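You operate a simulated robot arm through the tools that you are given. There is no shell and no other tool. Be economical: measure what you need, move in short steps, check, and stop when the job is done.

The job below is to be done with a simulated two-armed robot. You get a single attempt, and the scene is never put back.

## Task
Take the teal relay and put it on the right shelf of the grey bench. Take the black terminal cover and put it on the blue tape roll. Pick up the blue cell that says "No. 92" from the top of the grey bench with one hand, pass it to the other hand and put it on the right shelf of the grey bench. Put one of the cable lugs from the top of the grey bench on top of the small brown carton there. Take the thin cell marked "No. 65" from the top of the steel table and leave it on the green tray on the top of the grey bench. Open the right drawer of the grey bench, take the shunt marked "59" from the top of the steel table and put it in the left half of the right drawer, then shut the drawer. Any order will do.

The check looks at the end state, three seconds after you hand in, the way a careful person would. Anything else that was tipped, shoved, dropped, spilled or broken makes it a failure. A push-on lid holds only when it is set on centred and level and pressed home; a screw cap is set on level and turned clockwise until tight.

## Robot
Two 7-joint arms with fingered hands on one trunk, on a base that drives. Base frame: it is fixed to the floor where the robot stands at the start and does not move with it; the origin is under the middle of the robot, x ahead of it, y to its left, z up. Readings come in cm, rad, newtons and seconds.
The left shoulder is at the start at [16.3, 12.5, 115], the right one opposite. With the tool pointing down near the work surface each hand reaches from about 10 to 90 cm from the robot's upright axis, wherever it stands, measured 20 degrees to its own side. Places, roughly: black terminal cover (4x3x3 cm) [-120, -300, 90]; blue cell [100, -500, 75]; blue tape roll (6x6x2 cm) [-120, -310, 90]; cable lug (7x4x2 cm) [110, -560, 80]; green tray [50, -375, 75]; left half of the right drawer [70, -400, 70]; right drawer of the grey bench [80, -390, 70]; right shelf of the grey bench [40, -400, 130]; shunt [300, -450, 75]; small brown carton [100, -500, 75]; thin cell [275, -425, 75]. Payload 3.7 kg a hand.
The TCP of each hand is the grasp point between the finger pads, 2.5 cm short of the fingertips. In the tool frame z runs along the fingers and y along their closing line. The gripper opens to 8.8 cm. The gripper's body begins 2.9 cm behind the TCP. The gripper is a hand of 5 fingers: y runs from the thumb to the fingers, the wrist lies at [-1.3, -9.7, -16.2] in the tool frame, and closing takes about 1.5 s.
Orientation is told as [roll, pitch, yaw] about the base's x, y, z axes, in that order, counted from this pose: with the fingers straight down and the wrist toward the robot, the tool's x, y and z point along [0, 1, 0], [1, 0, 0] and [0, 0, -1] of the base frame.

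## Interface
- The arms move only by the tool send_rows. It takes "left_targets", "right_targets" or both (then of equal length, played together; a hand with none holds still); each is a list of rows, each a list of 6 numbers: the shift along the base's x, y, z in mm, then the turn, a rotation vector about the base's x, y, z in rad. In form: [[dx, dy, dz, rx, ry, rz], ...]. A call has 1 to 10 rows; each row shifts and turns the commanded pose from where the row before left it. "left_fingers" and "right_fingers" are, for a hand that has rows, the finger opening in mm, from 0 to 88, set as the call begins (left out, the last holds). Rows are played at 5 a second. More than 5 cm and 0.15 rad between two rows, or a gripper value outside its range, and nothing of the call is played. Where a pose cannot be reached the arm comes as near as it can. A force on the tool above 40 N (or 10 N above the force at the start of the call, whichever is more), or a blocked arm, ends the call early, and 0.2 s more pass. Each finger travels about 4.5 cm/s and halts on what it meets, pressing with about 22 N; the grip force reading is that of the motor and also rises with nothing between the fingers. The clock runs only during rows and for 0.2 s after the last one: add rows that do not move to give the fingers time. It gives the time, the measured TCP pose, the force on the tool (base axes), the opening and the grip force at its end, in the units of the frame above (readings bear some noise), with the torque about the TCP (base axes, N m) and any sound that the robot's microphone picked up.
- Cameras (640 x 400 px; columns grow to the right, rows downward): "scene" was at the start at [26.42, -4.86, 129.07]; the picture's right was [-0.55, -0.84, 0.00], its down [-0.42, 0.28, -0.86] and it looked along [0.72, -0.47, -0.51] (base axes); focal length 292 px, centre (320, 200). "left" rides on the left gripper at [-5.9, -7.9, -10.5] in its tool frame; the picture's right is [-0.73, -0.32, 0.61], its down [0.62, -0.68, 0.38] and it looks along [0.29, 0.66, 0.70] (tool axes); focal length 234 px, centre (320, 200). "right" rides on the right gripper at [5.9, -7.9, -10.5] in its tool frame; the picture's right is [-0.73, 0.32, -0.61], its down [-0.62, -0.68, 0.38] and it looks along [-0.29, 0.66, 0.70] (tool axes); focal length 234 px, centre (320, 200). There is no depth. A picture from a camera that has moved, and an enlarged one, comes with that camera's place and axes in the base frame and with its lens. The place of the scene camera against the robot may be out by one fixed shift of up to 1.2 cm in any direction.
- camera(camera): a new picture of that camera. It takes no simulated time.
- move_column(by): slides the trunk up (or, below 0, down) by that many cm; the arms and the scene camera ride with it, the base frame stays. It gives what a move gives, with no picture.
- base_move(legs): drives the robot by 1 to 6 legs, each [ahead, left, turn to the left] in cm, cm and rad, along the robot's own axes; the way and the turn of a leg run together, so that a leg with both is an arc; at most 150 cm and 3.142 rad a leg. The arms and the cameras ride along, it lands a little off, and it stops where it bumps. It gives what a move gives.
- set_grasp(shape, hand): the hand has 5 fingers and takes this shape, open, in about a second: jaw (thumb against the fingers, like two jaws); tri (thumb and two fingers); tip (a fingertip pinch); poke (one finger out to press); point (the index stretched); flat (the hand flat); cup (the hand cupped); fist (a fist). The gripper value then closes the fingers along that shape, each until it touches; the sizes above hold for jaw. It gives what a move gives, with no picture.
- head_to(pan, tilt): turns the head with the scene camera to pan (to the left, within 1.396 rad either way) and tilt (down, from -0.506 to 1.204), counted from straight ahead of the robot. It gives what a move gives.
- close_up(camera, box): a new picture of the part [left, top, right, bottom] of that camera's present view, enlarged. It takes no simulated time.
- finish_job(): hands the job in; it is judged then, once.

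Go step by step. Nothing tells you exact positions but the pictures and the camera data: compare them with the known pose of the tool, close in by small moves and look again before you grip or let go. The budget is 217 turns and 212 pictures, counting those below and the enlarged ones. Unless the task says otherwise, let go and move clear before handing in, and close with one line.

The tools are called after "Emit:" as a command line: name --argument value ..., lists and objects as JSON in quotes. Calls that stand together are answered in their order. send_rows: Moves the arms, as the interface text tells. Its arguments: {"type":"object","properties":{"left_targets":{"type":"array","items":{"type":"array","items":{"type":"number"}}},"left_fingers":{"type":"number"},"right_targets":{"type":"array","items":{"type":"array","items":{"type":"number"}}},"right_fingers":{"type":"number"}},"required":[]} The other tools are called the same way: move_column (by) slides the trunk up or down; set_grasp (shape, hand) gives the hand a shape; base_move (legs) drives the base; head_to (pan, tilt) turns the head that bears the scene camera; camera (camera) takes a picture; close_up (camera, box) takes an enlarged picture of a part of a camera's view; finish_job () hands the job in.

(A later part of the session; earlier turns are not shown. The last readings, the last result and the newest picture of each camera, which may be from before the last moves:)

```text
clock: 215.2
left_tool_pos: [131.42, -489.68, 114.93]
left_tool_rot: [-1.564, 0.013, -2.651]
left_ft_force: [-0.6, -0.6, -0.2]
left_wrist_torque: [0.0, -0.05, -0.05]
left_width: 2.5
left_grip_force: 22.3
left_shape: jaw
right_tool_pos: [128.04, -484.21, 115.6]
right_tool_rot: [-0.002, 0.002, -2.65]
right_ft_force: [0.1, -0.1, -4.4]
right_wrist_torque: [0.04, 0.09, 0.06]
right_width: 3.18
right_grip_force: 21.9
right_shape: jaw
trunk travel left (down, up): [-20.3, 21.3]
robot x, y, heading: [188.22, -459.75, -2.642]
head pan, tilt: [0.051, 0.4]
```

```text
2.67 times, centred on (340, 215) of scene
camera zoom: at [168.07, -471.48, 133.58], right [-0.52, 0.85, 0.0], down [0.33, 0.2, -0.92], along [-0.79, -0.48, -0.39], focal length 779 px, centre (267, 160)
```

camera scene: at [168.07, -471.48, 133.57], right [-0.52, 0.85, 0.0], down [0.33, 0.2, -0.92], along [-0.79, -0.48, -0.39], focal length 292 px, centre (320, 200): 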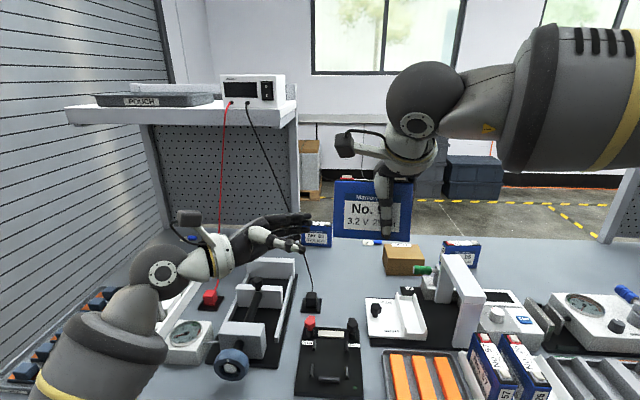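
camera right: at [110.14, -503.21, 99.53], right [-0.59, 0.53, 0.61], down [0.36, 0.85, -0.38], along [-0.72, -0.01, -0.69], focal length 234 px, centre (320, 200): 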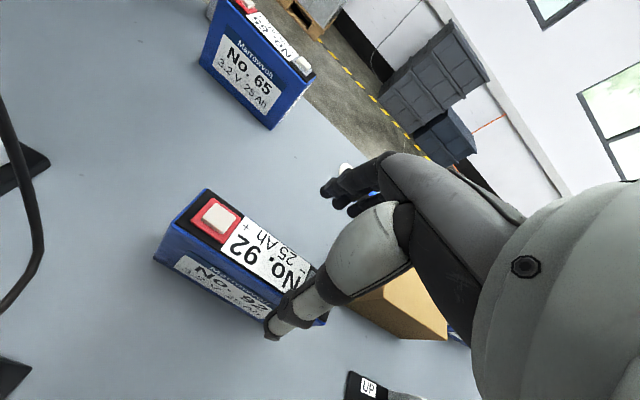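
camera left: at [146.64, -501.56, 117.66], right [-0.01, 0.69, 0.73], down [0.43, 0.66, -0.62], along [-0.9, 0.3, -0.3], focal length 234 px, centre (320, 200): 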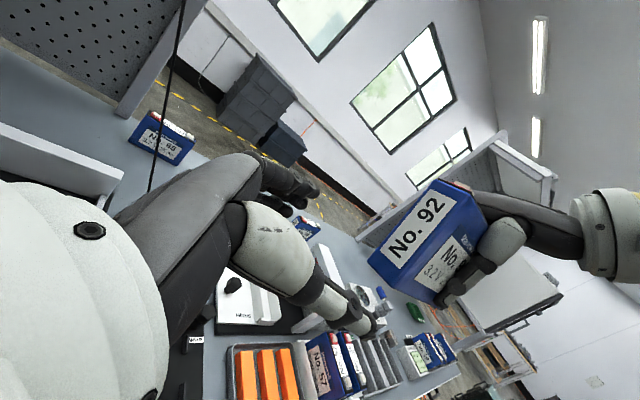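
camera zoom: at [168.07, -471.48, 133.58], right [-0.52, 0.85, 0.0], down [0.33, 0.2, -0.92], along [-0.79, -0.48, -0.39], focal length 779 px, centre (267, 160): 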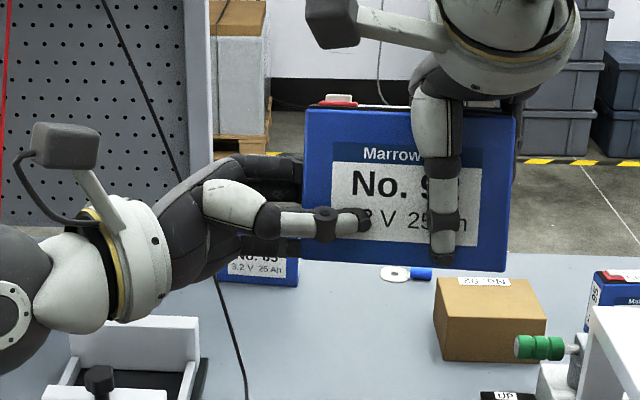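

Emit:
send_rows --right_targets '[[0, 0, 0, 0, 0, 0], [0, 0, 0, 0, 0, 0], [0, 0, 0, 0, 0, 0], [0, 0, 0, 0, 0, 0], [0, 0, 0, 0, 0, 0], [0, 0, 0, 0, 0, 0]]' --right_fingers 88

Emit:
close_up --camera "scene" --box '[220, 140, 460, 290]'

```text
clock: 216.6
left_tool_pos: [131.41, -489.68, 114.98]
left_tool_rot: [-1.566, 0.012, -2.649]
left_ft_force: [-0.4, 0.4, 0.2]
left_wrist_torque: [-0.28, -0.08, -0.02]
left_width: 2.44
left_grip_force: 22.4
left_shape: jaw
right_tool_pos: [128.09, -484.22, 115.67]
right_tool_rot: [-0.003, 0.002, -2.65]
right_ft_force: [0.0, -0.1, -0.4]
right_wrist_torque: [-0.01, -0.04, 0.01]
right_width: 8.78
right_grip_force: 0.1
right_shape: jaw
trunk travel left (down, up): [-20.3, 21.3]
robot x, y, heading: [188.35, -459.57, -2.644]
head pan, tilt: [0.051, 0.4]
```

```text
2.67 times, centred on (340, 215) of scene
camera zoom: at [168.07, -471.48, 133.58], right [-0.52, 0.85, 0.0], down [0.33, 0.2, -0.92], along [-0.79, -0.48, -0.39], focal length 779 px, centre (267, 160)
```

zoom: 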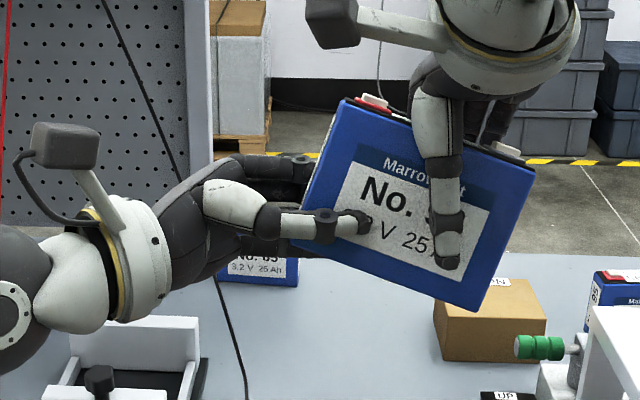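

The cell swivelled about 18° until it came to rest against the left palm, and it is stable there. I'll lift the right hand clear, then turn the left wrist to level the cell.

Emit:
send_rows --right_targets '[[0, 0, 15, 0, 0, 0], [0, 0, 30, 0, 0, 0], [0, 0, 35, 0, 0, 0], [0, 0, 30, 0, 0, 0], [10, 10, 0, 0, 0, 0], [0, 0, 0, 0, 0, 0]]'

Emit:
close_up --camera "scene" --box '[200, 90, 480, 290]'

```text
clock: 218.0
left_tool_pos: [131.37, -489.84, 114.91]
left_tool_rot: [-1.565, 0.013, -2.648]
left_ft_force: [-0.1, -0.4, -0.1]
left_wrist_torque: [-0.26, -0.06, -0.02]
left_width: 2.47
left_grip_force: 22.0
left_shape: jaw
right_tool_pos: [127.85, -481.33, 126.03]
right_tool_rot: [-0.002, 0.003, -2.651]
right_ft_force: [-0.1, 0.1, -0.5]
right_wrist_torque: [-0.03, 0.0, 0.01]
right_width: 8.79
right_grip_force: 0.0
right_shape: jaw
right hand out of reach, approached as far as the arm can: row 2, 3, 4
trunk travel left (down, up): [-20.3, 21.3]
robot x, y, heading: [188.42, -459.83, -2.643]
head pan, tilt: [0.051, 0.4]
```

```text
2.00 times, centred on (340, 190) of scene
camera zoom: at [167.99, -471.53, 133.55], right [-0.52, 0.85, 0.0], down [0.33, 0.2, -0.92], along [-0.79, -0.48, -0.39], focal length 584 px, centre (280, 220)
```

zoom: 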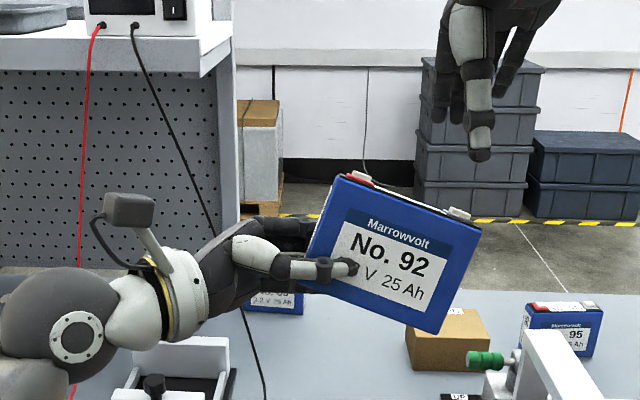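

Emit:
send_rows --left_targets '[[0, 0, 10, 0.09, 0.049, 0], [0, 0, 10, 0.09, 0.049, 0], [0, 0, 10, 0.09, 0.049, 0], [0, 0, 0, 0, 0, 0]]'

Emit:
close_up --camera "scene" --box '[200, 90, 480, 290]'

Emit:
camera --camera "left"

```text
clock: 219.0
left_tool_pos: [131.61, -489.82, 117.88]
left_tool_rot: [-1.877, 0.01, -2.652]
left_ft_force: [0.4, 0.4, -5.3]
left_wrist_torque: [-0.23, -0.07, 0.02]
left_width: 2.48
left_grip_force: 21.8
left_shape: jaw
right_tool_pos: [127.81, -481.23, 126.03]
right_tool_rot: [-0.001, 0.002, -2.652]
right_ft_force: [-0.2, -0.4, 0.9]
right_wrist_torque: [-0.02, 0.0, 0.02]
right_width: 8.76
right_grip_force: 0.2
right_shape: jaw
trunk travel left (down, up): [-20.3, 21.3]
robot x, y, heading: [188.0, -459.79, -2.646]
head pan, tilt: [0.051, 0.4]
```

```text
2.00 times, centred on (340, 190) of scene
camera zoom: at [168.08, -471.49, 133.58], right [-0.52, 0.85, 0.0], down [0.33, 0.2, -0.92], along [-0.79, -0.48, -0.39], focal length 584 px, centre (280, 220)
```

zoom: 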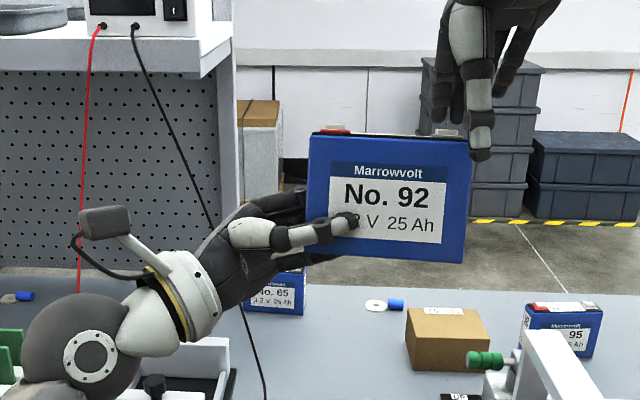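

```text
94 pictures are left
camera left: at [143.98, -496.4, 120.55], right [0.11, 0.47, 0.88], down [0.35, 0.81, -0.47], along [-0.93, 0.35, -0.07], focal length 234 px, centre (320, 200)
```

left: 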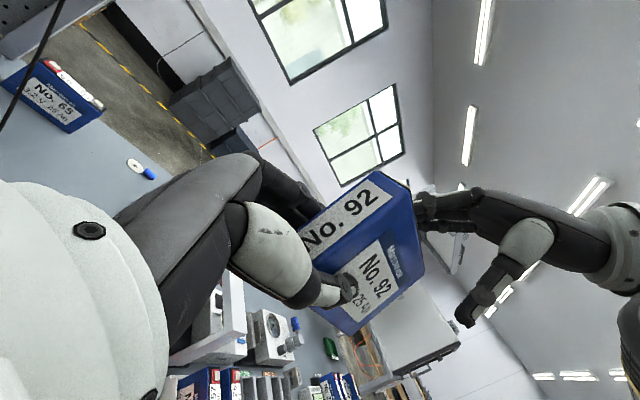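

The cell is level in the left hand. I'll tuck the right hand, raise the cell and drive back to the right shelf.

Emit:
send_rows --right_targets '[[15, 35, 0, 0, 0, 0], [15, 35, 0, 0, 0, 0], [15, 35, 0, 0, 0, 0], [15, 35, -20, 0, 0, 0], [15, 35, -20, 0, 0, 0], [0, 0, -40, 0, 0, 0]]' --left_targets '[[0, 0, 25, 0, 0, 0], [0, 0, 25, 0, 0, 0], [0, 0, 25, 0, 0, 0], [0, 0, 25, 0, 0, 0], [0, 0, 25, 0, 0, 0], [0, 0, 25, 0, 0, 0]]'

Emit:
base_move --legs '[[0, -97, 0]]'

Emit:
head_to --pan 0.0 --tilt 0.35

Emit:
camera --camera "scene"

```text
clock: 220.4
left_tool_pos: [131.56, -489.93, 132.92]
left_tool_rot: [-1.876, 0.011, -2.651]
left_ft_force: [-0.6, -0.2, -6.3]
left_wrist_torque: [-0.28, -0.1, 0.01]
left_width: 2.46
left_grip_force: 21.5
left_shape: jaw
right_tool_pos: [135.54, -463.92, 118.02]
right_tool_rot: [-0.004, 0.002, -2.65]
right_ft_force: [0.4, -0.2, -0.3]
right_wrist_torque: [0.03, -0.02, 0.0]
right_width: 8.77
right_grip_force: 0.1
right_shape: jaw
trunk travel left (down, up): [-20.3, 21.3]
robot x, y, heading: [188.39, -459.83, -2.646]
head pan, tilt: [0.051, 0.4]
```

```text
clock: 225.4
left_tool_pos: [86.11, -404.53, 132.95]
left_tool_rot: [-1.872, 0.008, -2.664]
left_ft_force: [-0.2, -0.7, -6.3]
left_wrist_torque: [-0.25, -0.07, -0.02]
left_width: 2.45
left_grip_force: 22.1
left_shape: jaw
right_tool_pos: [90.49, -378.66, 118.16]
right_tool_rot: [-0.002, 0.001, -2.662]
right_ft_force: [0.8, -0.1, 0.3]
right_wrist_torque: [-0.01, 0.01, -0.01]
right_width: 8.78
right_grip_force: 0.1
right_shape: jaw
trunk travel left (down, up): [-20.3, 21.3]
robot x, y, heading: [143.19, -375.39, -2.655]
head pan, tilt: [0.051, 0.4]
```

```text
clock: 226.0
left_tool_pos: [86.18, -404.59, 132.88]
left_tool_rot: [-1.871, 0.009, -2.663]
left_ft_force: [-0.3, -0.6, -4.6]
left_wrist_torque: [-0.27, -0.09, 0.05]
left_width: 2.47
left_grip_force: 21.6
left_shape: jaw
right_tool_pos: [90.5, -378.77, 118.11]
right_tool_rot: [-0.002, 0.002, -2.663]
right_ft_force: [0.6, -0.3, -0.5]
right_wrist_torque: [-0.02, 0.02, 0.0]
right_width: 8.8
right_grip_force: 0.2
right_shape: jaw
trunk travel left (down, up): [-20.3, 21.3]
robot x, y, heading: [143.17, -375.45, -2.658]
head pan, tilt: [0.0, 0.351]
```

```text
93 pictures are left
camera scene: at [122.65, -386.29, 134.03], right [-0.46, 0.89, 0.0], down [0.3, 0.16, -0.94], along [-0.83, -0.44, -0.34], focal length 292 px, centre (320, 200)
```

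scene: 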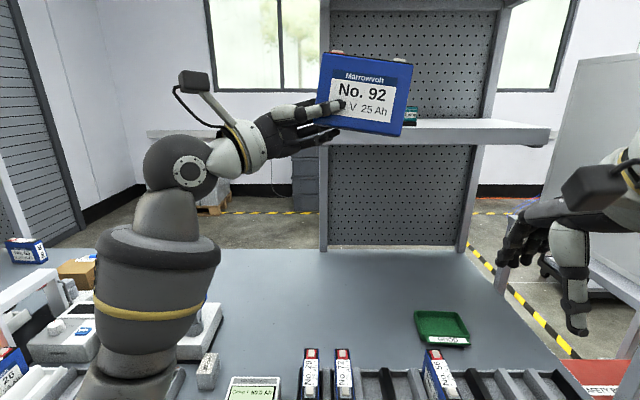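

Emit:
send_rows --left_targets '[[0, 0, 15, 0.044, 0.0235, 0], [0, 0, 15, 0.044, 0.0235, 0], [0, 0, 10, 0, 0, 0]]'

Emit:
base_move --legs '[[19, -1, 0]]'

Emit:
camera --camera "scene"

Emit:
camera --camera "left"

```text
clock: 226.8
left_tool_pos: [86.17, -404.59, 137.05]
left_tool_rot: [-1.975, 0.007, -2.665]
left_ft_force: [-0.8, -0.1, -6.2]
left_wrist_torque: [-0.27, -0.06, 0.01]
left_width: 2.46
left_grip_force: 21.6
left_shape: jaw
right_tool_pos: [90.51, -378.73, 118.15]
right_tool_rot: [-0.002, 0.002, -2.662]
right_ft_force: [0.8, 1.0, -0.2]
right_wrist_torque: [-0.02, 0.0, -0.03]
right_width: 8.76
right_grip_force: 0.0
right_shape: jaw
trunk travel left (down, up): [-20.3, 21.3]
robot x, y, heading: [142.87, -375.18, -2.661]
head pan, tilt: [0.0, 0.351]
```

```text
clock: 228.3
left_tool_pos: [68.85, -412.37, 136.92]
left_tool_rot: [-1.974, 0.007, -2.668]
left_ft_force: [0.1, -0.7, -5.8]
left_wrist_torque: [-0.23, -0.06, 0.01]
left_width: 2.47
left_grip_force: 21.5
left_shape: jaw
right_tool_pos: [73.15, -386.44, 118.13]
right_tool_rot: [-0.002, 0.001, -2.669]
right_ft_force: [0.7, 0.7, 0.1]
right_wrist_torque: [0.0, -0.01, 0.0]
right_width: 8.77
right_grip_force: 0.1
right_shape: jaw
trunk travel left (down, up): [-20.3, 21.3]
robot x, y, heading: [126.27, -382.98, -2.664]
head pan, tilt: [0.0, 0.351]
```

```text
92 pictures are left
camera scene: at [105.36, -394.1, 134.04], right [-0.46, 0.89, 0.0], down [0.31, 0.16, -0.94], along [-0.83, -0.43, -0.34], focal length 292 px, centre (320, 200)
```

scene: 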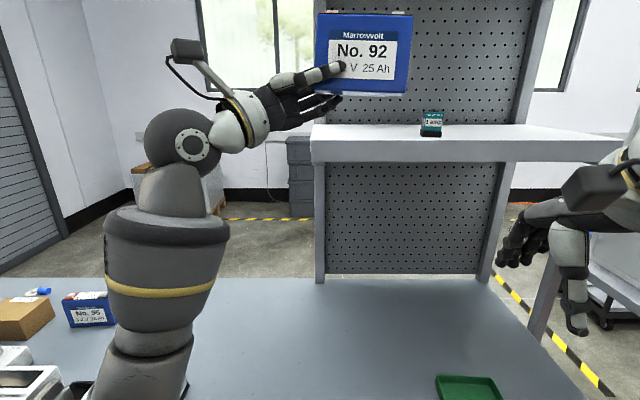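

```text
91 pictures are left
camera left: at [81.33, -419.25, 138.43], right [0.16, 0.39, 0.91], down [0.34, 0.84, -0.42], along [-0.93, 0.37, 0.0], focal length 234 px, centre (320, 200)
```

left: 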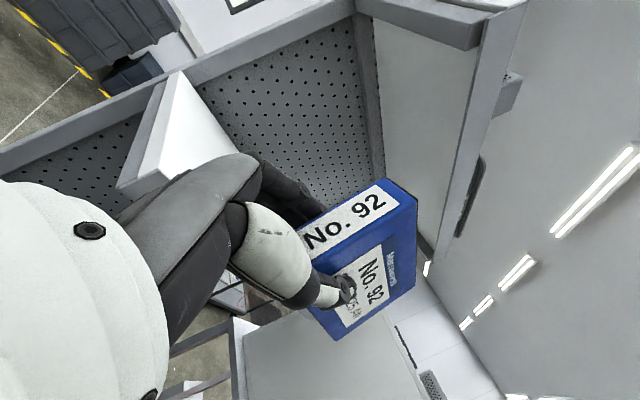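

Emit:
base_move --legs '[[2, 0, 0]]'

Emit:
send_rows --left_targets '[[-41, -19, 0, 0, 0, 0], [-41, -19, 0, 0, 0, 0], [-41, -19, 0, 0, 0, 0], [0, 0, 0, 0, 0, 0]]'

Emit:
camera --camera "scene"

Emit:
camera --camera "left"

```text
clock: 229.1
left_tool_pos: [67.11, -413.11, 137.04]
left_tool_rot: [-1.974, 0.008, -2.667]
left_ft_force: [0.2, -0.1, -5.6]
left_wrist_torque: [-0.26, -0.07, 0.0]
left_width: 2.45
left_grip_force: 21.8
left_shape: jaw
right_tool_pos: [71.63, -387.34, 118.16]
right_tool_rot: [-0.001, -0.001, -2.667]
right_ft_force: [-0.9, -0.5, -0.7]
right_wrist_torque: [-0.03, 0.0, 0.0]
right_width: 8.78
right_grip_force: 0.2
right_shape: jaw
trunk travel left (down, up): [-20.3, 21.3]
robot x, y, heading: [124.42, -383.98, -2.663]
head pan, tilt: [0.0, 0.351]
```

```text
clock: 230.1
left_tool_pos: [55.03, -418.76, 137.07]
left_tool_rot: [-1.975, 0.007, -2.668]
left_ft_force: [-0.7, 0.0, -5.1]
left_wrist_torque: [-0.25, -0.09, -0.04]
left_width: 2.49
left_grip_force: 22.4
left_shape: jaw
right_tool_pos: [71.46, -387.25, 118.08]
right_tool_rot: [-0.002, 0.002, -2.668]
right_ft_force: [-0.2, -0.2, -0.1]
right_wrist_torque: [-0.02, 0.01, 0.01]
right_width: 8.79
right_grip_force: 0.0
right_shape: jaw
trunk travel left (down, up): [-20.3, 21.3]
robot x, y, heading: [124.33, -383.87, -2.661]
head pan, tilt: [0.0, 0.351]
```

```text
90 pictures are left
camera scene: at [103.68, -395.01, 134.05], right [-0.46, 0.89, 0.0], down [0.3, 0.16, -0.94], along [-0.83, -0.43, -0.34], focal length 292 px, centre (320, 200)
```

scene: 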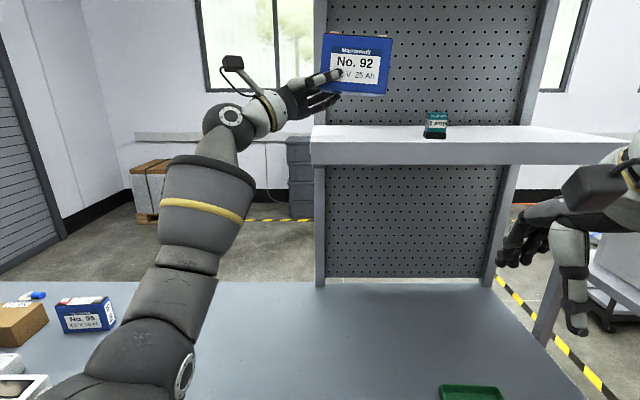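

```text
89 pictures are left
camera left: at [67.35, -425.84, 138.6], right [0.16, 0.39, 0.91], down [0.34, 0.84, -0.42], along [-0.93, 0.37, 0.0], focal length 234 px, centre (320, 200)
```

left: 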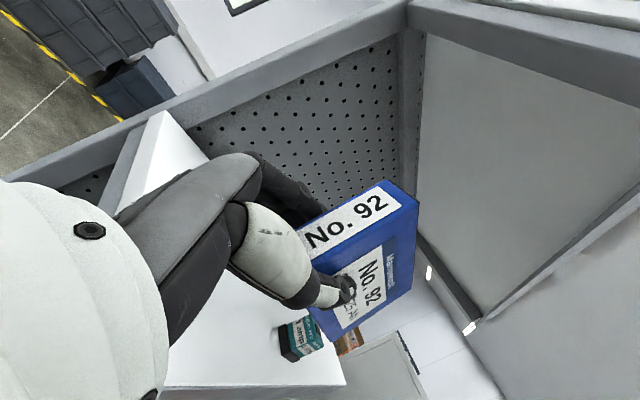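

Emit:
send_rows --left_targets '[[0, 0, -25, 0, 0, 0], [0, 0, -25, 0, 0, 0], [0, 0, -8, 0, 0, 0], [0, 0, 0, 0, 0, 0]]'

Emit:
close_up --camera "scene" --box '[260, 60, 460, 185]'

Emit:
camera --camera "left"

```text
clock: 231.0
left_tool_pos: [55.86, -419.25, 132.83]
left_tool_rot: [-1.99, -0.026, -2.657]
left_ft_force: [3.0, -2.5, 18.8]
left_wrist_torque: [-1.02, -0.09, 0.11]
left_width: 2.45
left_grip_force: 21.9
left_shape: jaw
right_tool_pos: [71.81, -387.41, 118.26]
right_tool_rot: [-0.001, 0.0, -2.666]
right_ft_force: [0.0, -0.6, -0.1]
right_wrist_torque: [0.05, 0.02, 0.02]
right_width: 8.76
right_grip_force: 0.1
right_shape: jaw
trunk travel left (down, up): [-20.3, 21.3]
robot x, y, heading: [124.28, -384.07, -2.66]
head pan, tilt: [0.0, 0.351]
stopped in row 4 (left hand): the force on the tool passed its limit (the readings are from after the stop); the commanded pose is now the measured one
```

```text
3.20 times, centred on (360, 122) of scene
camera zoom: at [103.92, -394.96, 134.1], right [-0.46, 0.89, 0.0], down [0.3, 0.16, -0.94], along [-0.83, -0.43, -0.34], focal length 934 px, centre (192, 448)
```

zoom: 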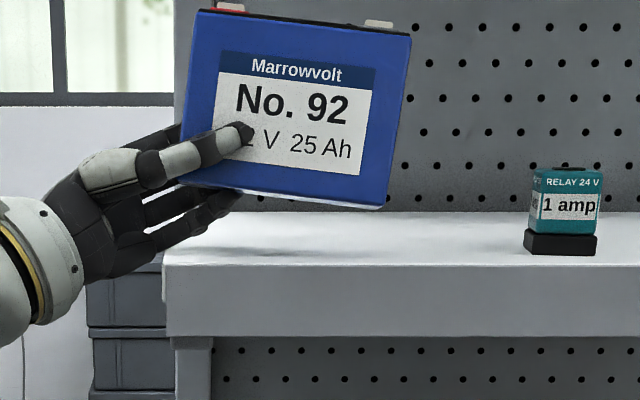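

```text
87 pictures are left
camera left: at [68.37, -425.98, 133.93], right [0.18, 0.39, 0.9], down [0.31, 0.85, -0.43], along [-0.93, 0.36, 0.03], focal length 234 px, centre (320, 200)
```

left: 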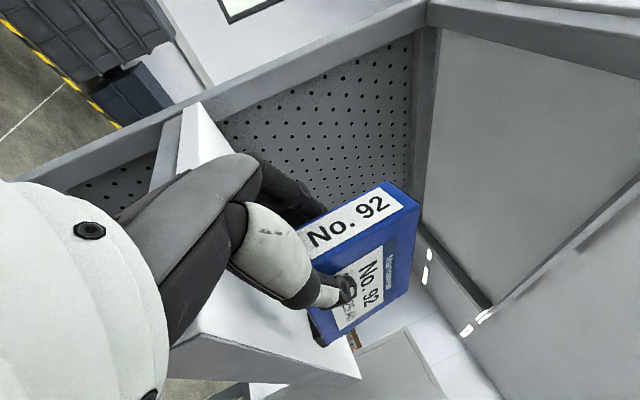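

The lower fingers touched the shelf before the cell did. I'll lift, shift left so those fingers hang outside the shelf's end, and level the cell again.

Emit:
send_rows --left_targets '[[0, 0, 20, 0, 0, 0], [0, 0, 15, 0, 0, 0], [12, -23, 0, 0.035, 0.019, 0], [12, -24, 0, 0.035, 0.019, 0], [0, 0, 0, 0, 0, 0]]'

Emit:
close_up --camera "scene" --box '[260, 60, 460, 185]'

```text
clock: 232.2
left_tool_pos: [57.39, -423.79, 135.66]
left_tool_rot: [-2.062, -0.013, -2.658]
left_ft_force: [0.0, -0.3, -6.1]
left_wrist_torque: [-0.24, -0.07, -0.01]
left_width: 2.45
left_grip_force: 21.7
left_shape: jaw
right_tool_pos: [71.49, -387.42, 118.13]
right_tool_rot: [-0.002, 0.002, -2.666]
right_ft_force: [-0.3, 0.2, 0.6]
right_wrist_torque: [0.01, -0.03, -0.01]
right_width: 8.78
right_grip_force: 0.0
right_shape: jaw
trunk travel left (down, up): [-20.3, 21.3]
robot x, y, heading: [124.54, -384.14, -2.663]
head pan, tilt: [0.0, 0.351]
```

```text
3.20 times, centred on (360, 122) of scene
camera zoom: at [103.63, -395.01, 134.03], right [-0.46, 0.89, 0.0], down [0.31, 0.16, -0.94], along [-0.83, -0.43, -0.34], focal length 934 px, centre (192, 448)
```

zoom: 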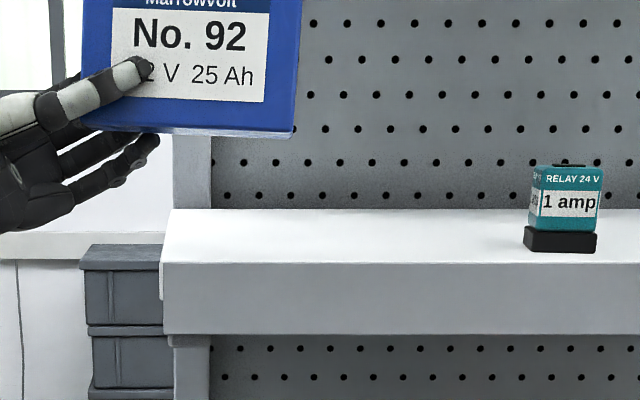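

Emit:
send_rows --left_targets '[[1, -2, -20, 0, 0, 0], [0, 0, -20, 0, 0, 0], [0, 0, -10, 0, 0, 0], [0, 0, 0, 0, 0, 0]]'

Emit:
close_up --camera "scene" --box '[260, 60, 460, 185]'

```text
clock: 233.2
left_tool_pos: [57.77, -424.12, 130.63]
left_tool_rot: [-2.062, -0.012, -2.658]
left_ft_force: [0.3, -1.1, -5.2]
left_wrist_torque: [-0.26, -0.09, 0.01]
left_width: 2.48
left_grip_force: 22.1
left_shape: jaw
right_tool_pos: [71.55, -387.35, 118.12]
right_tool_rot: [-0.002, 0.003, -2.666]
right_ft_force: [0.2, 0.2, 0.2]
right_wrist_torque: [0.01, 0.02, -0.02]
right_width: 8.78
right_grip_force: 0.1
right_shape: jaw
trunk travel left (down, up): [-20.3, 21.3]
robot x, y, heading: [124.23, -384.17, -2.662]
head pan, tilt: [0.0, 0.351]
```

```text
3.20 times, centred on (360, 122) of scene
camera zoom: at [103.65, -395.04, 134.04], right [-0.46, 0.89, 0.0], down [0.31, 0.16, -0.94], along [-0.83, -0.43, -0.34], focal length 934 px, centre (192, 448)
```

zoom: 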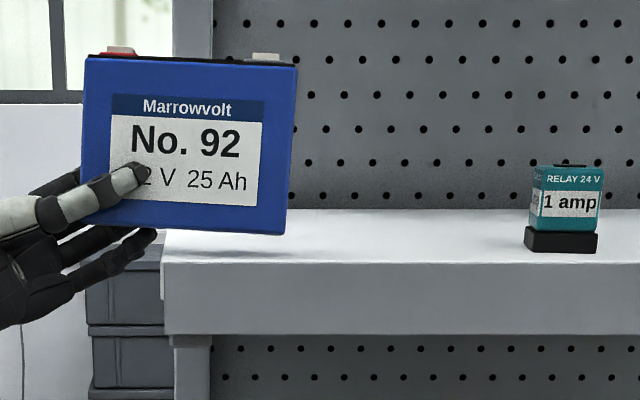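

Emit:
send_rows --left_targets '[[1, -2, -5, 0, 0, 0], [0, 0, -4, 0, 0, 0], [0, 0, 0, 0, 0, 0]]'

Emit:
close_up --camera "scene" --box '[280, 110, 380, 172]'

```text
clock: 234.0
left_tool_pos: [57.81, -424.29, 129.9]
left_tool_rot: [-2.063, -0.016, -2.658]
left_ft_force: [-0.5, 0.4, -5.0]
left_wrist_torque: [-0.25, -0.09, -0.02]
left_width: 2.46
left_grip_force: 22.0
left_shape: jaw
right_tool_pos: [71.67, -387.43, 118.12]
right_tool_rot: [0.001, 0.002, -2.665]
right_ft_force: [-0.2, 0.2, 0.1]
right_wrist_torque: [-0.02, 0.03, 0.03]
right_width: 8.77
right_grip_force: 0.1
right_shape: jaw
trunk travel left (down, up): [-20.3, 21.3]
robot x, y, heading: [124.37, -383.84, -2.659]
head pan, tilt: [0.0, 0.351]
```

```text
6.40 times, centred on (330, 141) of scene
camera zoom: at [103.64, -395.05, 134.03], right [-0.46, 0.89, 0.0], down [0.31, 0.16, -0.94], along [-0.83, -0.43, -0.34], focal length 1869 px, centre (256, 578)
```

zoom: 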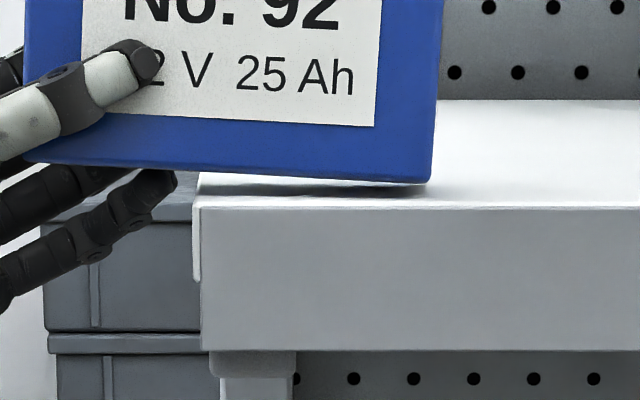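

Emit:
send_rows --left_targets '[[-1, 2, 0, 0.035, 0.019, 0], [0, 0, -4, 0, 0, 0], [0, 0, -3, 0, 0, 0], [0, 0, 0, 0, 0, 0]]'

Emit:
close_up --camera "scene" --box '[280, 110, 380, 172]'

```text
clock: 235.0
left_tool_pos: [57.87, -423.98, 129.24]
left_tool_rot: [-2.105, -0.016, -2.657]
left_ft_force: [-0.1, -1.6, 1.8]
left_wrist_torque: [-0.07, 0.08, 0.06]
left_width: 2.46
left_grip_force: 22.1
left_shape: jaw
right_tool_pos: [71.62, -387.4, 118.19]
right_tool_rot: [-0.003, -0.002, -2.665]
right_ft_force: [0.0, 0.2, -0.1]
right_wrist_torque: [0.03, 0.01, 0.01]
right_width: 8.77
right_grip_force: 0.1
right_shape: jaw
trunk travel left (down, up): [-20.3, 21.3]
robot x, y, heading: [124.18, -384.0, -2.657]
head pan, tilt: [0.0, 0.351]
```

```text
6.40 times, centred on (330, 141) of scene
camera zoom: at [103.73, -395.04, 134.06], right [-0.46, 0.89, 0.0], down [0.3, 0.16, -0.94], along [-0.83, -0.43, -0.34], focal length 1869 px, centre (256, 578)
```

zoom: 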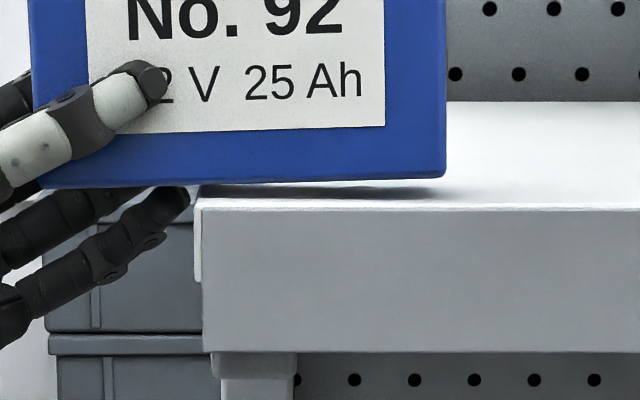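

Emit:
send_rows --left_targets '[[0, 0, 0, -0.03, -0.016, 0], [0, 0, -1, 0, 0, 0], [0, 0, 0, 0, 0, 0]]'

Emit:
close_up --camera "scene" --box '[280, 110, 380, 172]'

```text
clock: 235.8
left_tool_pos: [57.96, -424.01, 129.09]
left_tool_rot: [-2.069, -0.015, -2.659]
left_ft_force: [0.3, -2.7, 7.2]
left_wrist_torque: [0.08, 0.11, 0.02]
left_width: 2.43
left_grip_force: 21.8
left_shape: jaw
right_tool_pos: [71.68, -387.35, 118.16]
right_tool_rot: [-0.001, 0.001, -2.665]
right_ft_force: [0.2, -0.4, 0.0]
right_wrist_torque: [0.01, 0.02, 0.03]
right_width: 8.79
right_grip_force: 0.1
right_shape: jaw
trunk travel left (down, up): [-20.3, 21.3]
robot x, y, heading: [124.3, -384.15, -2.664]
head pan, tilt: [0.0, 0.351]
```

```text
6.40 times, centred on (330, 141) of scene
camera zoom: at [103.79, -395.03, 134.07], right [-0.46, 0.89, 0.0], down [0.3, 0.16, -0.94], along [-0.83, -0.43, -0.34], focal length 1869 px, centre (256, 578)
```

zoom: 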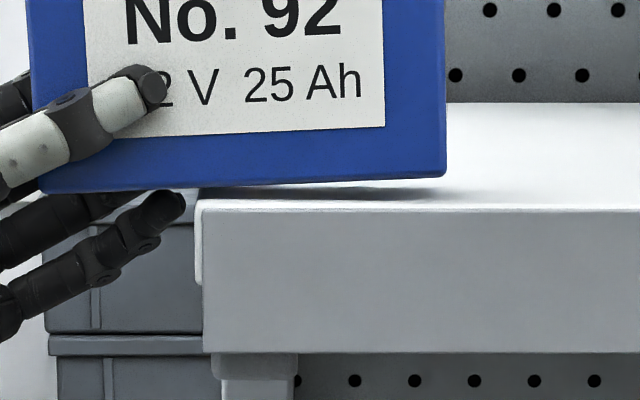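

Emit:
send_rows --left_targets '[[0, 0, 2, -0.04, -0.021, 0], [0, 0, 1, 0, 0, 0], [0, 0, 0, 0, 0, 0]]'

Emit:
close_up --camera "scene" --box '[280, 110, 380, 172]'

```text
clock: 236.6
left_tool_pos: [57.85, -423.96, 129.42]
left_tool_rot: [-2.023, -0.014, -2.661]
left_ft_force: [0.8, -0.9, 4.5]
left_wrist_torque: [-0.01, 0.06, 0.03]
left_width: 2.44
left_grip_force: 22.0
left_shape: jaw
right_tool_pos: [71.57, -387.31, 118.18]
right_tool_rot: [-0.001, -0.001, -2.667]
right_ft_force: [-0.6, -0.1, -0.4]
right_wrist_torque: [-0.01, -0.01, 0.0]
right_width: 8.81
right_grip_force: 0.0
right_shape: jaw
trunk travel left (down, up): [-20.3, 21.3]
robot x, y, heading: [124.25, -384.04, -2.66]
head pan, tilt: [0.0, 0.351]
```

```text
6.40 times, centred on (330, 141) of scene
camera zoom: at [103.75, -395.01, 134.05], right [-0.46, 0.89, 0.0], down [0.3, 0.16, -0.94], along [-0.83, -0.43, -0.34], focal length 1869 px, centre (256, 578)
```

zoom: 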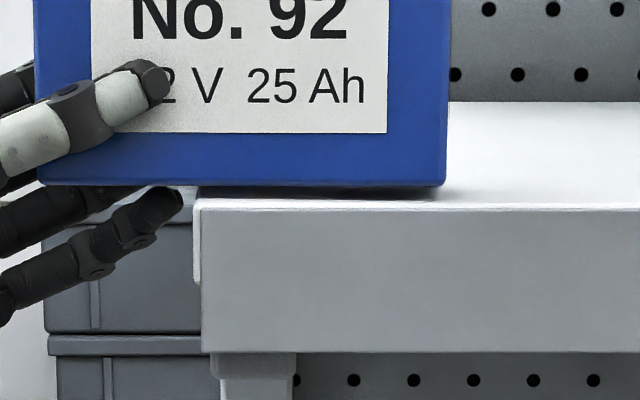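

The cell now rests flat with its centre over the shelf. I'll release it slowly.

Emit:
send_rows --left_targets '[[0, 0, 0, 0, 0, 0], [0, 0, 0, 0, 0, 0]]' --left_fingers 36

Emit:
close_up --camera "scene" --box '[260, 60, 420, 160]'

```text
clock: 237.2
left_tool_pos: [57.76, -424.0, 129.17]
left_tool_rot: [-2.022, -0.011, -2.66]
left_ft_force: [0.3, 0.5, -1.2]
left_wrist_torque: [0.0, -0.02, -0.01]
left_width: 3.66
left_grip_force: 0.0
left_shape: jaw
right_tool_pos: [71.51, -387.38, 118.08]
right_tool_rot: [0.0, 0.002, -2.665]
right_ft_force: [-0.8, 0.1, -1.2]
right_wrist_torque: [0.03, -0.02, -0.01]
right_width: 8.78
right_grip_force: 0.1
right_shape: jaw
trunk travel left (down, up): [-20.3, 21.3]
robot x, y, heading: [124.38, -383.8, -2.662]
head pan, tilt: [0.0, 0.351]
```

```text
4.00 times, centred on (340, 110) of scene
camera zoom: at [103.69, -395.04, 134.03], right [-0.46, 0.89, 0.0], down [0.3, 0.16, -0.94], along [-0.83, -0.43, -0.34], focal length 1168 px, centre (240, 560)
```

zoom: 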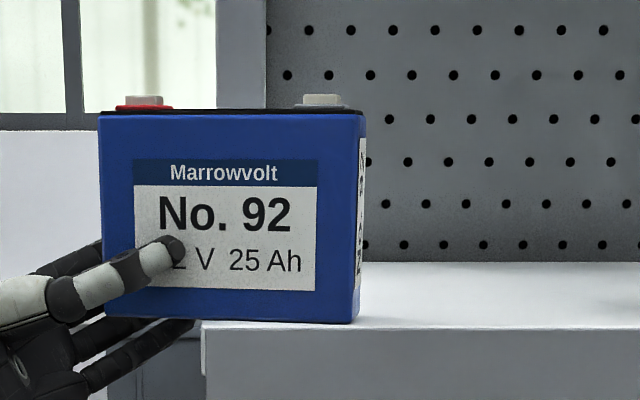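

Emit:
send_rows --left_targets '[[0, 0, 0, 0, 0, 0], [0, 0, 0, 0, 0, 0], [0, 0, 0, 0, 0, 0], [9, -18, -4, 0, 0, 0], [14, -26, -6, 0, 0, 0], [18, -35, 0, 0, 0, 0], [0, 0, 0, 0, 0, 0]]' --left_fingers 75

Emit:
camera --camera "scene"

```text
clock: 238.8
left_tool_pos: [62.05, -431.82, 128.27]
left_tool_rot: [-2.022, -0.016, -2.661]
left_ft_force: [-0.8, 0.0, -0.3]
left_wrist_torque: [0.01, -0.02, 0.02]
left_width: 7.47
left_grip_force: 0.0
left_shape: jaw
right_tool_pos: [71.61, -387.36, 118.14]
right_tool_rot: [0.0, 0.001, -2.668]
right_ft_force: [0.1, -0.2, 0.5]
right_wrist_torque: [-0.03, 0.01, 0.0]
right_width: 8.78
right_grip_force: 0.0
right_shape: jaw
trunk travel left (down, up): [-20.3, 21.3]
robot x, y, heading: [124.44, -383.98, -2.661]
head pan, tilt: [0.0, 0.351]
```

```text
79 pictures are left
camera scene: at [103.67, -394.96, 134.05], right [-0.46, 0.89, 0.0], down [0.3, 0.16, -0.94], along [-0.83, -0.43, -0.34], focal length 292 px, centre (320, 200)
```

scene: 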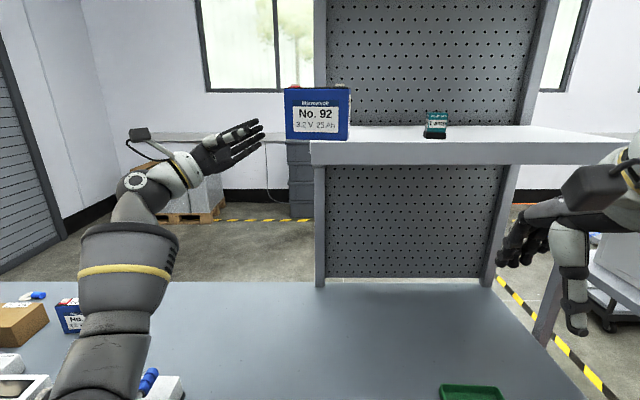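

The cell stands on the shelf end with a little overhang. I'll shape the left hand to poke and nudge the cell inward.

Emit:
set_grasp --hand "left" --shape "poke"

Emit:
send_rows --left_targets '[[0, 0, 10, -0.13, -0.069, 0], [0, 0, 10, -0.13, -0.069, 0], [0, 0, 0, -0.13, -0.069, 0], [0, 0, 0, 0, 0, 0]]'

Emit:
close_up --camera "scene" --box '[180, 60, 380, 185]'

```text
clock: 239.7
left_tool_pos: [62.04, -431.86, 128.29]
left_tool_rot: [-2.024, -0.014, -2.66]
left_ft_force: [-1.1, -0.4, -0.2]
left_wrist_torque: [0.01, 0.0, -0.02]
left_width: 0.0
left_grip_force: 0.0
left_shape: poke
right_tool_pos: [71.6, -387.3, 118.04]
right_tool_rot: [0.0, 0.002, -2.664]
right_ft_force: [-0.5, 0.1, 0.3]
right_wrist_torque: [-0.01, -0.01, -0.01]
right_width: 8.77
right_grip_force: 0.1
right_shape: jaw
trunk travel left (down, up): [-20.3, 21.3]
robot x, y, heading: [124.26, -384.05, -2.667]
head pan, tilt: [0.0, 0.351]
```

```text
clock: 240.7
left_tool_pos: [61.91, -431.78, 130.26]
left_tool_rot: [-1.58, -0.009, -2.666]
left_ft_force: [0.2, -0.4, -0.4]
left_wrist_torque: [0.02, 0.0, -0.03]
left_width: 0.0
left_grip_force: 0.0
left_shape: poke
right_tool_pos: [71.65, -387.24, 118.03]
right_tool_rot: [-0.002, 0.002, -2.666]
right_ft_force: [-0.1, -0.1, 0.2]
right_wrist_torque: [-0.01, -0.03, -0.02]
right_width: 8.81
right_grip_force: 0.1
right_shape: jaw
trunk travel left (down, up): [-20.3, 21.3]
robot x, y, heading: [124.44, -383.63, -2.66]
head pan, tilt: [0.0, 0.351]
```

```text
3.20 times, centred on (280, 122) of scene
camera zoom: at [103.67, -395.02, 134.04], right [-0.46, 0.89, 0.0], down [0.3, 0.16, -0.94], along [-0.83, -0.43, -0.34], focal length 934 px, centre (448, 448)
```

zoom: 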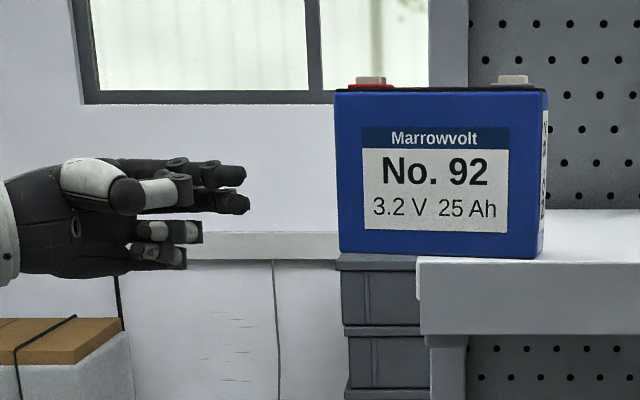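

Emit:
send_rows --left_targets '[[-19, 35, 0, 0, 0, 0], [-5, 9, 0, 0, 0, 0], [-5, 9, 0, 0, 0, 0], [-5, 9, 0, 0, 0, 0], [-5, 9, 0, 0, 0, 0], [-5, 9, 0, 0, 0, 0], [0, 0, 0, 0, 0, 0]]'

Emit:
close_up --camera "scene" --box '[230, 60, 450, 185]'

```text
clock: 242.3
left_tool_pos: [57.58, -423.83, 130.4]
left_tool_rot: [-1.583, -0.01, -2.664]
left_ft_force: [-0.5, -0.5, 0.2]
left_wrist_torque: [-0.03, 0.02, 0.03]
left_width: 0.01
left_grip_force: 0.1
left_shape: poke
right_tool_pos: [71.52, -387.36, 118.03]
right_tool_rot: [-0.002, 0.002, -2.666]
right_ft_force: [-0.4, -0.3, -0.7]
right_wrist_torque: [-0.01, -0.01, 0.05]
right_width: 8.77
right_grip_force: 0.1
right_shape: jaw
trunk travel left (down, up): [-20.3, 21.3]
robot x, y, heading: [124.44, -384.26, -2.665]
head pan, tilt: [0.0, 0.351]
```

```text
2.91 times, centred on (340, 122) of scene
camera zoom: at [103.7, -395.02, 134.05], right [-0.46, 0.89, 0.0], down [0.3, 0.16, -0.94], along [-0.83, -0.43, -0.34], focal length 849 px, centre (262, 426)
```

zoom: 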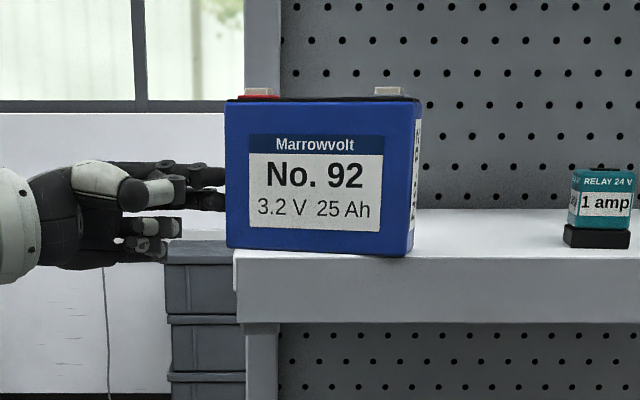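

Emit:
send_rows --left_targets '[[5, -9, 0, 0, 0, 0], [13, 7, 0, 0, 0, 0], [-5, 9, 0, 0, 0, 0], [-5, 9, 0, 0, 0, 0], [-5, 9, 0, 0, 0, 0], [-3, 6, 0, 0, 0, 0], [0, 0, 0, 0, 0, 0]]'

Emit:
close_up --camera "scene" --box '[230, 60, 450, 185]'

```text
clock: 243.9
left_tool_pos: [57.63, -420.94, 130.13]
left_tool_rot: [-1.583, -0.011, -2.666]
left_ft_force: [0.6, -1.5, -1.0]
left_wrist_torque: [0.02, 0.01, 0.01]
left_width: 0.02
left_grip_force: 0.0
left_shape: poke
right_tool_pos: [71.59, -387.37, 118.11]
right_tool_rot: [-0.001, 0.003, -2.664]
right_ft_force: [-0.5, 0.7, 0.6]
right_wrist_torque: [0.0, 0.0, -0.03]
right_width: 8.8
right_grip_force: 0.2
right_shape: jaw
trunk travel left (down, up): [-20.3, 21.3]
robot x, y, heading: [124.24, -384.18, -2.662]
head pan, tilt: [0.0, 0.351]
```

```text
2.91 times, centred on (340, 122) of scene
camera zoom: at [103.71, -395.04, 134.05], right [-0.46, 0.89, 0.0], down [0.3, 0.16, -0.94], along [-0.83, -0.43, -0.34], focal length 849 px, centre (262, 426)
```

zoom: 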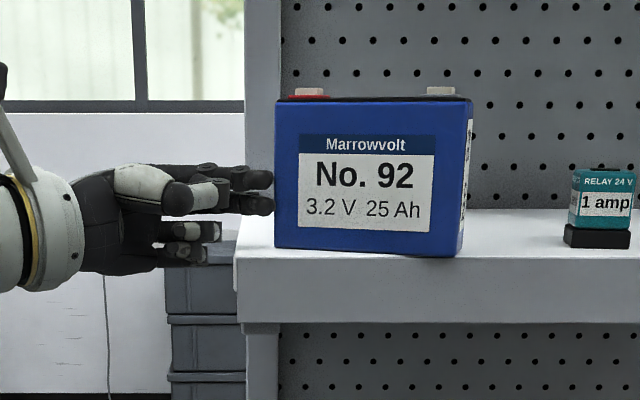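

The cell is fully on the shelf. I'll withdraw the left hand, back off, and look at the right drawer's handle.

Emit:
send_rows --left_targets '[[18, -35, 0, 0, 0, 0], [35, -10, 0, 0, 0, 0], [45, 20, 0, 0, 0, 0], [45, 20, 0, -0.12, -0.064, 0], [0, 0, 0, -0.13, -0.069, 0], [0, 0, 0, -0.13, -0.069, 0], [0, 0, 0, -0.13, -0.069, 0], [0, 0, 0, -0.13, -0.069, 0], [0, 0, 0, -0.13, -0.069, 0], [0, 0, 0, -0.13, -0.069, 0]]'

Emit:
base_move --legs '[[-22, 0, 0]]'

Emit:
send_rows --left_targets '[[0, 0, 0, -0.13, -0.069, 0], [0, 0, 0, -0.13, -0.069, 0], [0, 0, 0, -0.13, -0.069, 0], [0, 0, 0, -0.13, -0.069, 0], [0, 0, -30, 0, 0, 0]]'

Emit:
head_to --pan -0.1 --tilt 0.9

Emit:
camera --camera "scene"

```text
clock: 246.1
left_tool_pos: [71.89, -421.32, 130.27]
left_tool_rot: [-0.56, 0.004, -2.667]
left_ft_force: [0.8, 0.6, -0.3]
left_wrist_torque: [-0.01, 0.02, 0.01]
left_width: 0.0
left_grip_force: 0.0
left_shape: poke
right_tool_pos: [71.51, -387.32, 118.06]
right_tool_rot: [-0.002, -0.001, -2.667]
right_ft_force: [-1.1, 0.4, 0.7]
right_wrist_torque: [0.01, -0.03, -0.01]
right_width: 8.77
right_grip_force: 0.1
right_shape: jaw
trunk travel left (down, up): [-20.3, 21.3]
robot x, y, heading: [124.32, -383.99, -2.662]
head pan, tilt: [0.0, 0.351]
```

```text
clock: 247.8
left_tool_pos: [91.19, -411.28, 130.22]
left_tool_rot: [-0.564, 0.004, -2.671]
left_ft_force: [-0.4, -0.6, -0.4]
left_wrist_torque: [0.0, 0.02, 0.0]
left_width: 0.01
left_grip_force: 0.1
left_shape: poke
right_tool_pos: [90.96, -377.15, 118.14]
right_tool_rot: [-0.001, 0.001, -2.667]
right_ft_force: [-0.2, 0.3, 0.3]
right_wrist_torque: [-0.02, 0.05, 0.02]
right_width: 8.79
right_grip_force: 0.0
right_shape: jaw
trunk travel left (down, up): [-20.3, 21.3]
robot x, y, heading: [143.62, -374.09, -2.662]
head pan, tilt: [0.0, 0.351]
```

```text
clock: 249.0
left_tool_pos: [91.22, -411.24, 127.14]
left_tool_rot: [0.027, 0.014, -2.664]
left_ft_force: [-0.7, 0.2, -0.2]
left_wrist_torque: [0.04, -0.03, 0.01]
left_width: 0.0
left_grip_force: 0.0
left_shape: poke
right_tool_pos: [90.85, -377.27, 118.07]
right_tool_rot: [-0.003, 0.003, -2.668]
right_ft_force: [0.5, -0.6, -0.1]
right_wrist_torque: [0.03, 0.03, -0.02]
right_width: 8.78
right_grip_force: 0.0
right_shape: jaw
trunk travel left (down, up): [-20.3, 21.3]
robot x, y, heading: [143.95, -374.04, -2.661]
head pan, tilt: [0.0, 0.351]
```

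```text
clock: 250.0
left_tool_pos: [91.25, -411.15, 127.27]
left_tool_rot: [0.025, 0.012, -2.665]
left_ft_force: [0.0, 0.2, -0.1]
left_wrist_torque: [-0.02, -0.01, 0.01]
left_width: 0.0
left_grip_force: 0.1
left_shape: poke
right_tool_pos: [90.92, -377.19, 118.01]
right_tool_rot: [-0.001, 0.0, -2.666]
right_ft_force: [0.8, 0.3, 0.7]
right_wrist_torque: [0.03, -0.02, 0.0]
right_width: 8.76
right_grip_force: 0.0
right_shape: jaw
trunk travel left (down, up): [-20.3, 21.3]
robot x, y, heading: [143.81, -373.65, -2.662]
head pan, tilt: [-0.099, 0.901]
```

```text
75 pictures are left
camera scene: at [124.33, -383.4, 129.3], right [-0.37, 0.93, 0.0], down [0.73, 0.29, -0.62], along [-0.58, -0.23, -0.78], focal length 292 px, centre (320, 200)
```

scene: 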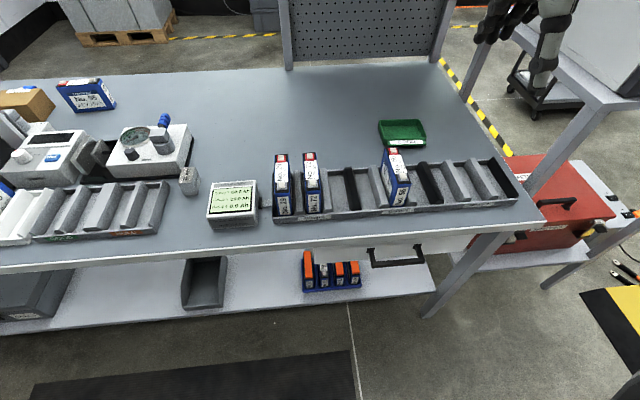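

Emit:
close_up --camera "scene" --box '[320, 205, 480, 305]'

```text
4.00 times, centred on (400, 255) of scene
camera zoom: at [124.33, -383.4, 129.3], right [-0.37, 0.93, 0.0], down [0.73, 0.29, -0.62], along [-0.58, -0.23, -0.78], focal length 1168 px, centre (0, -20)
```

zoom: 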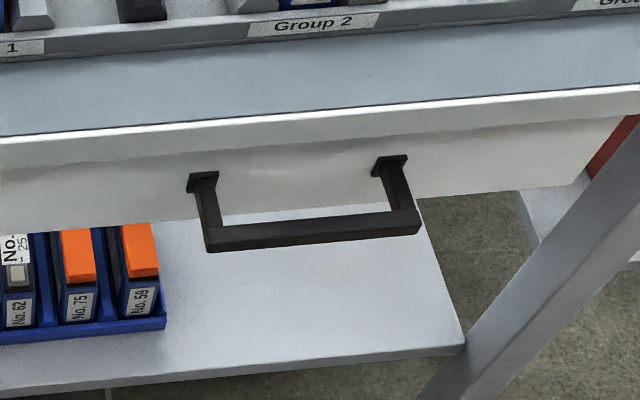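

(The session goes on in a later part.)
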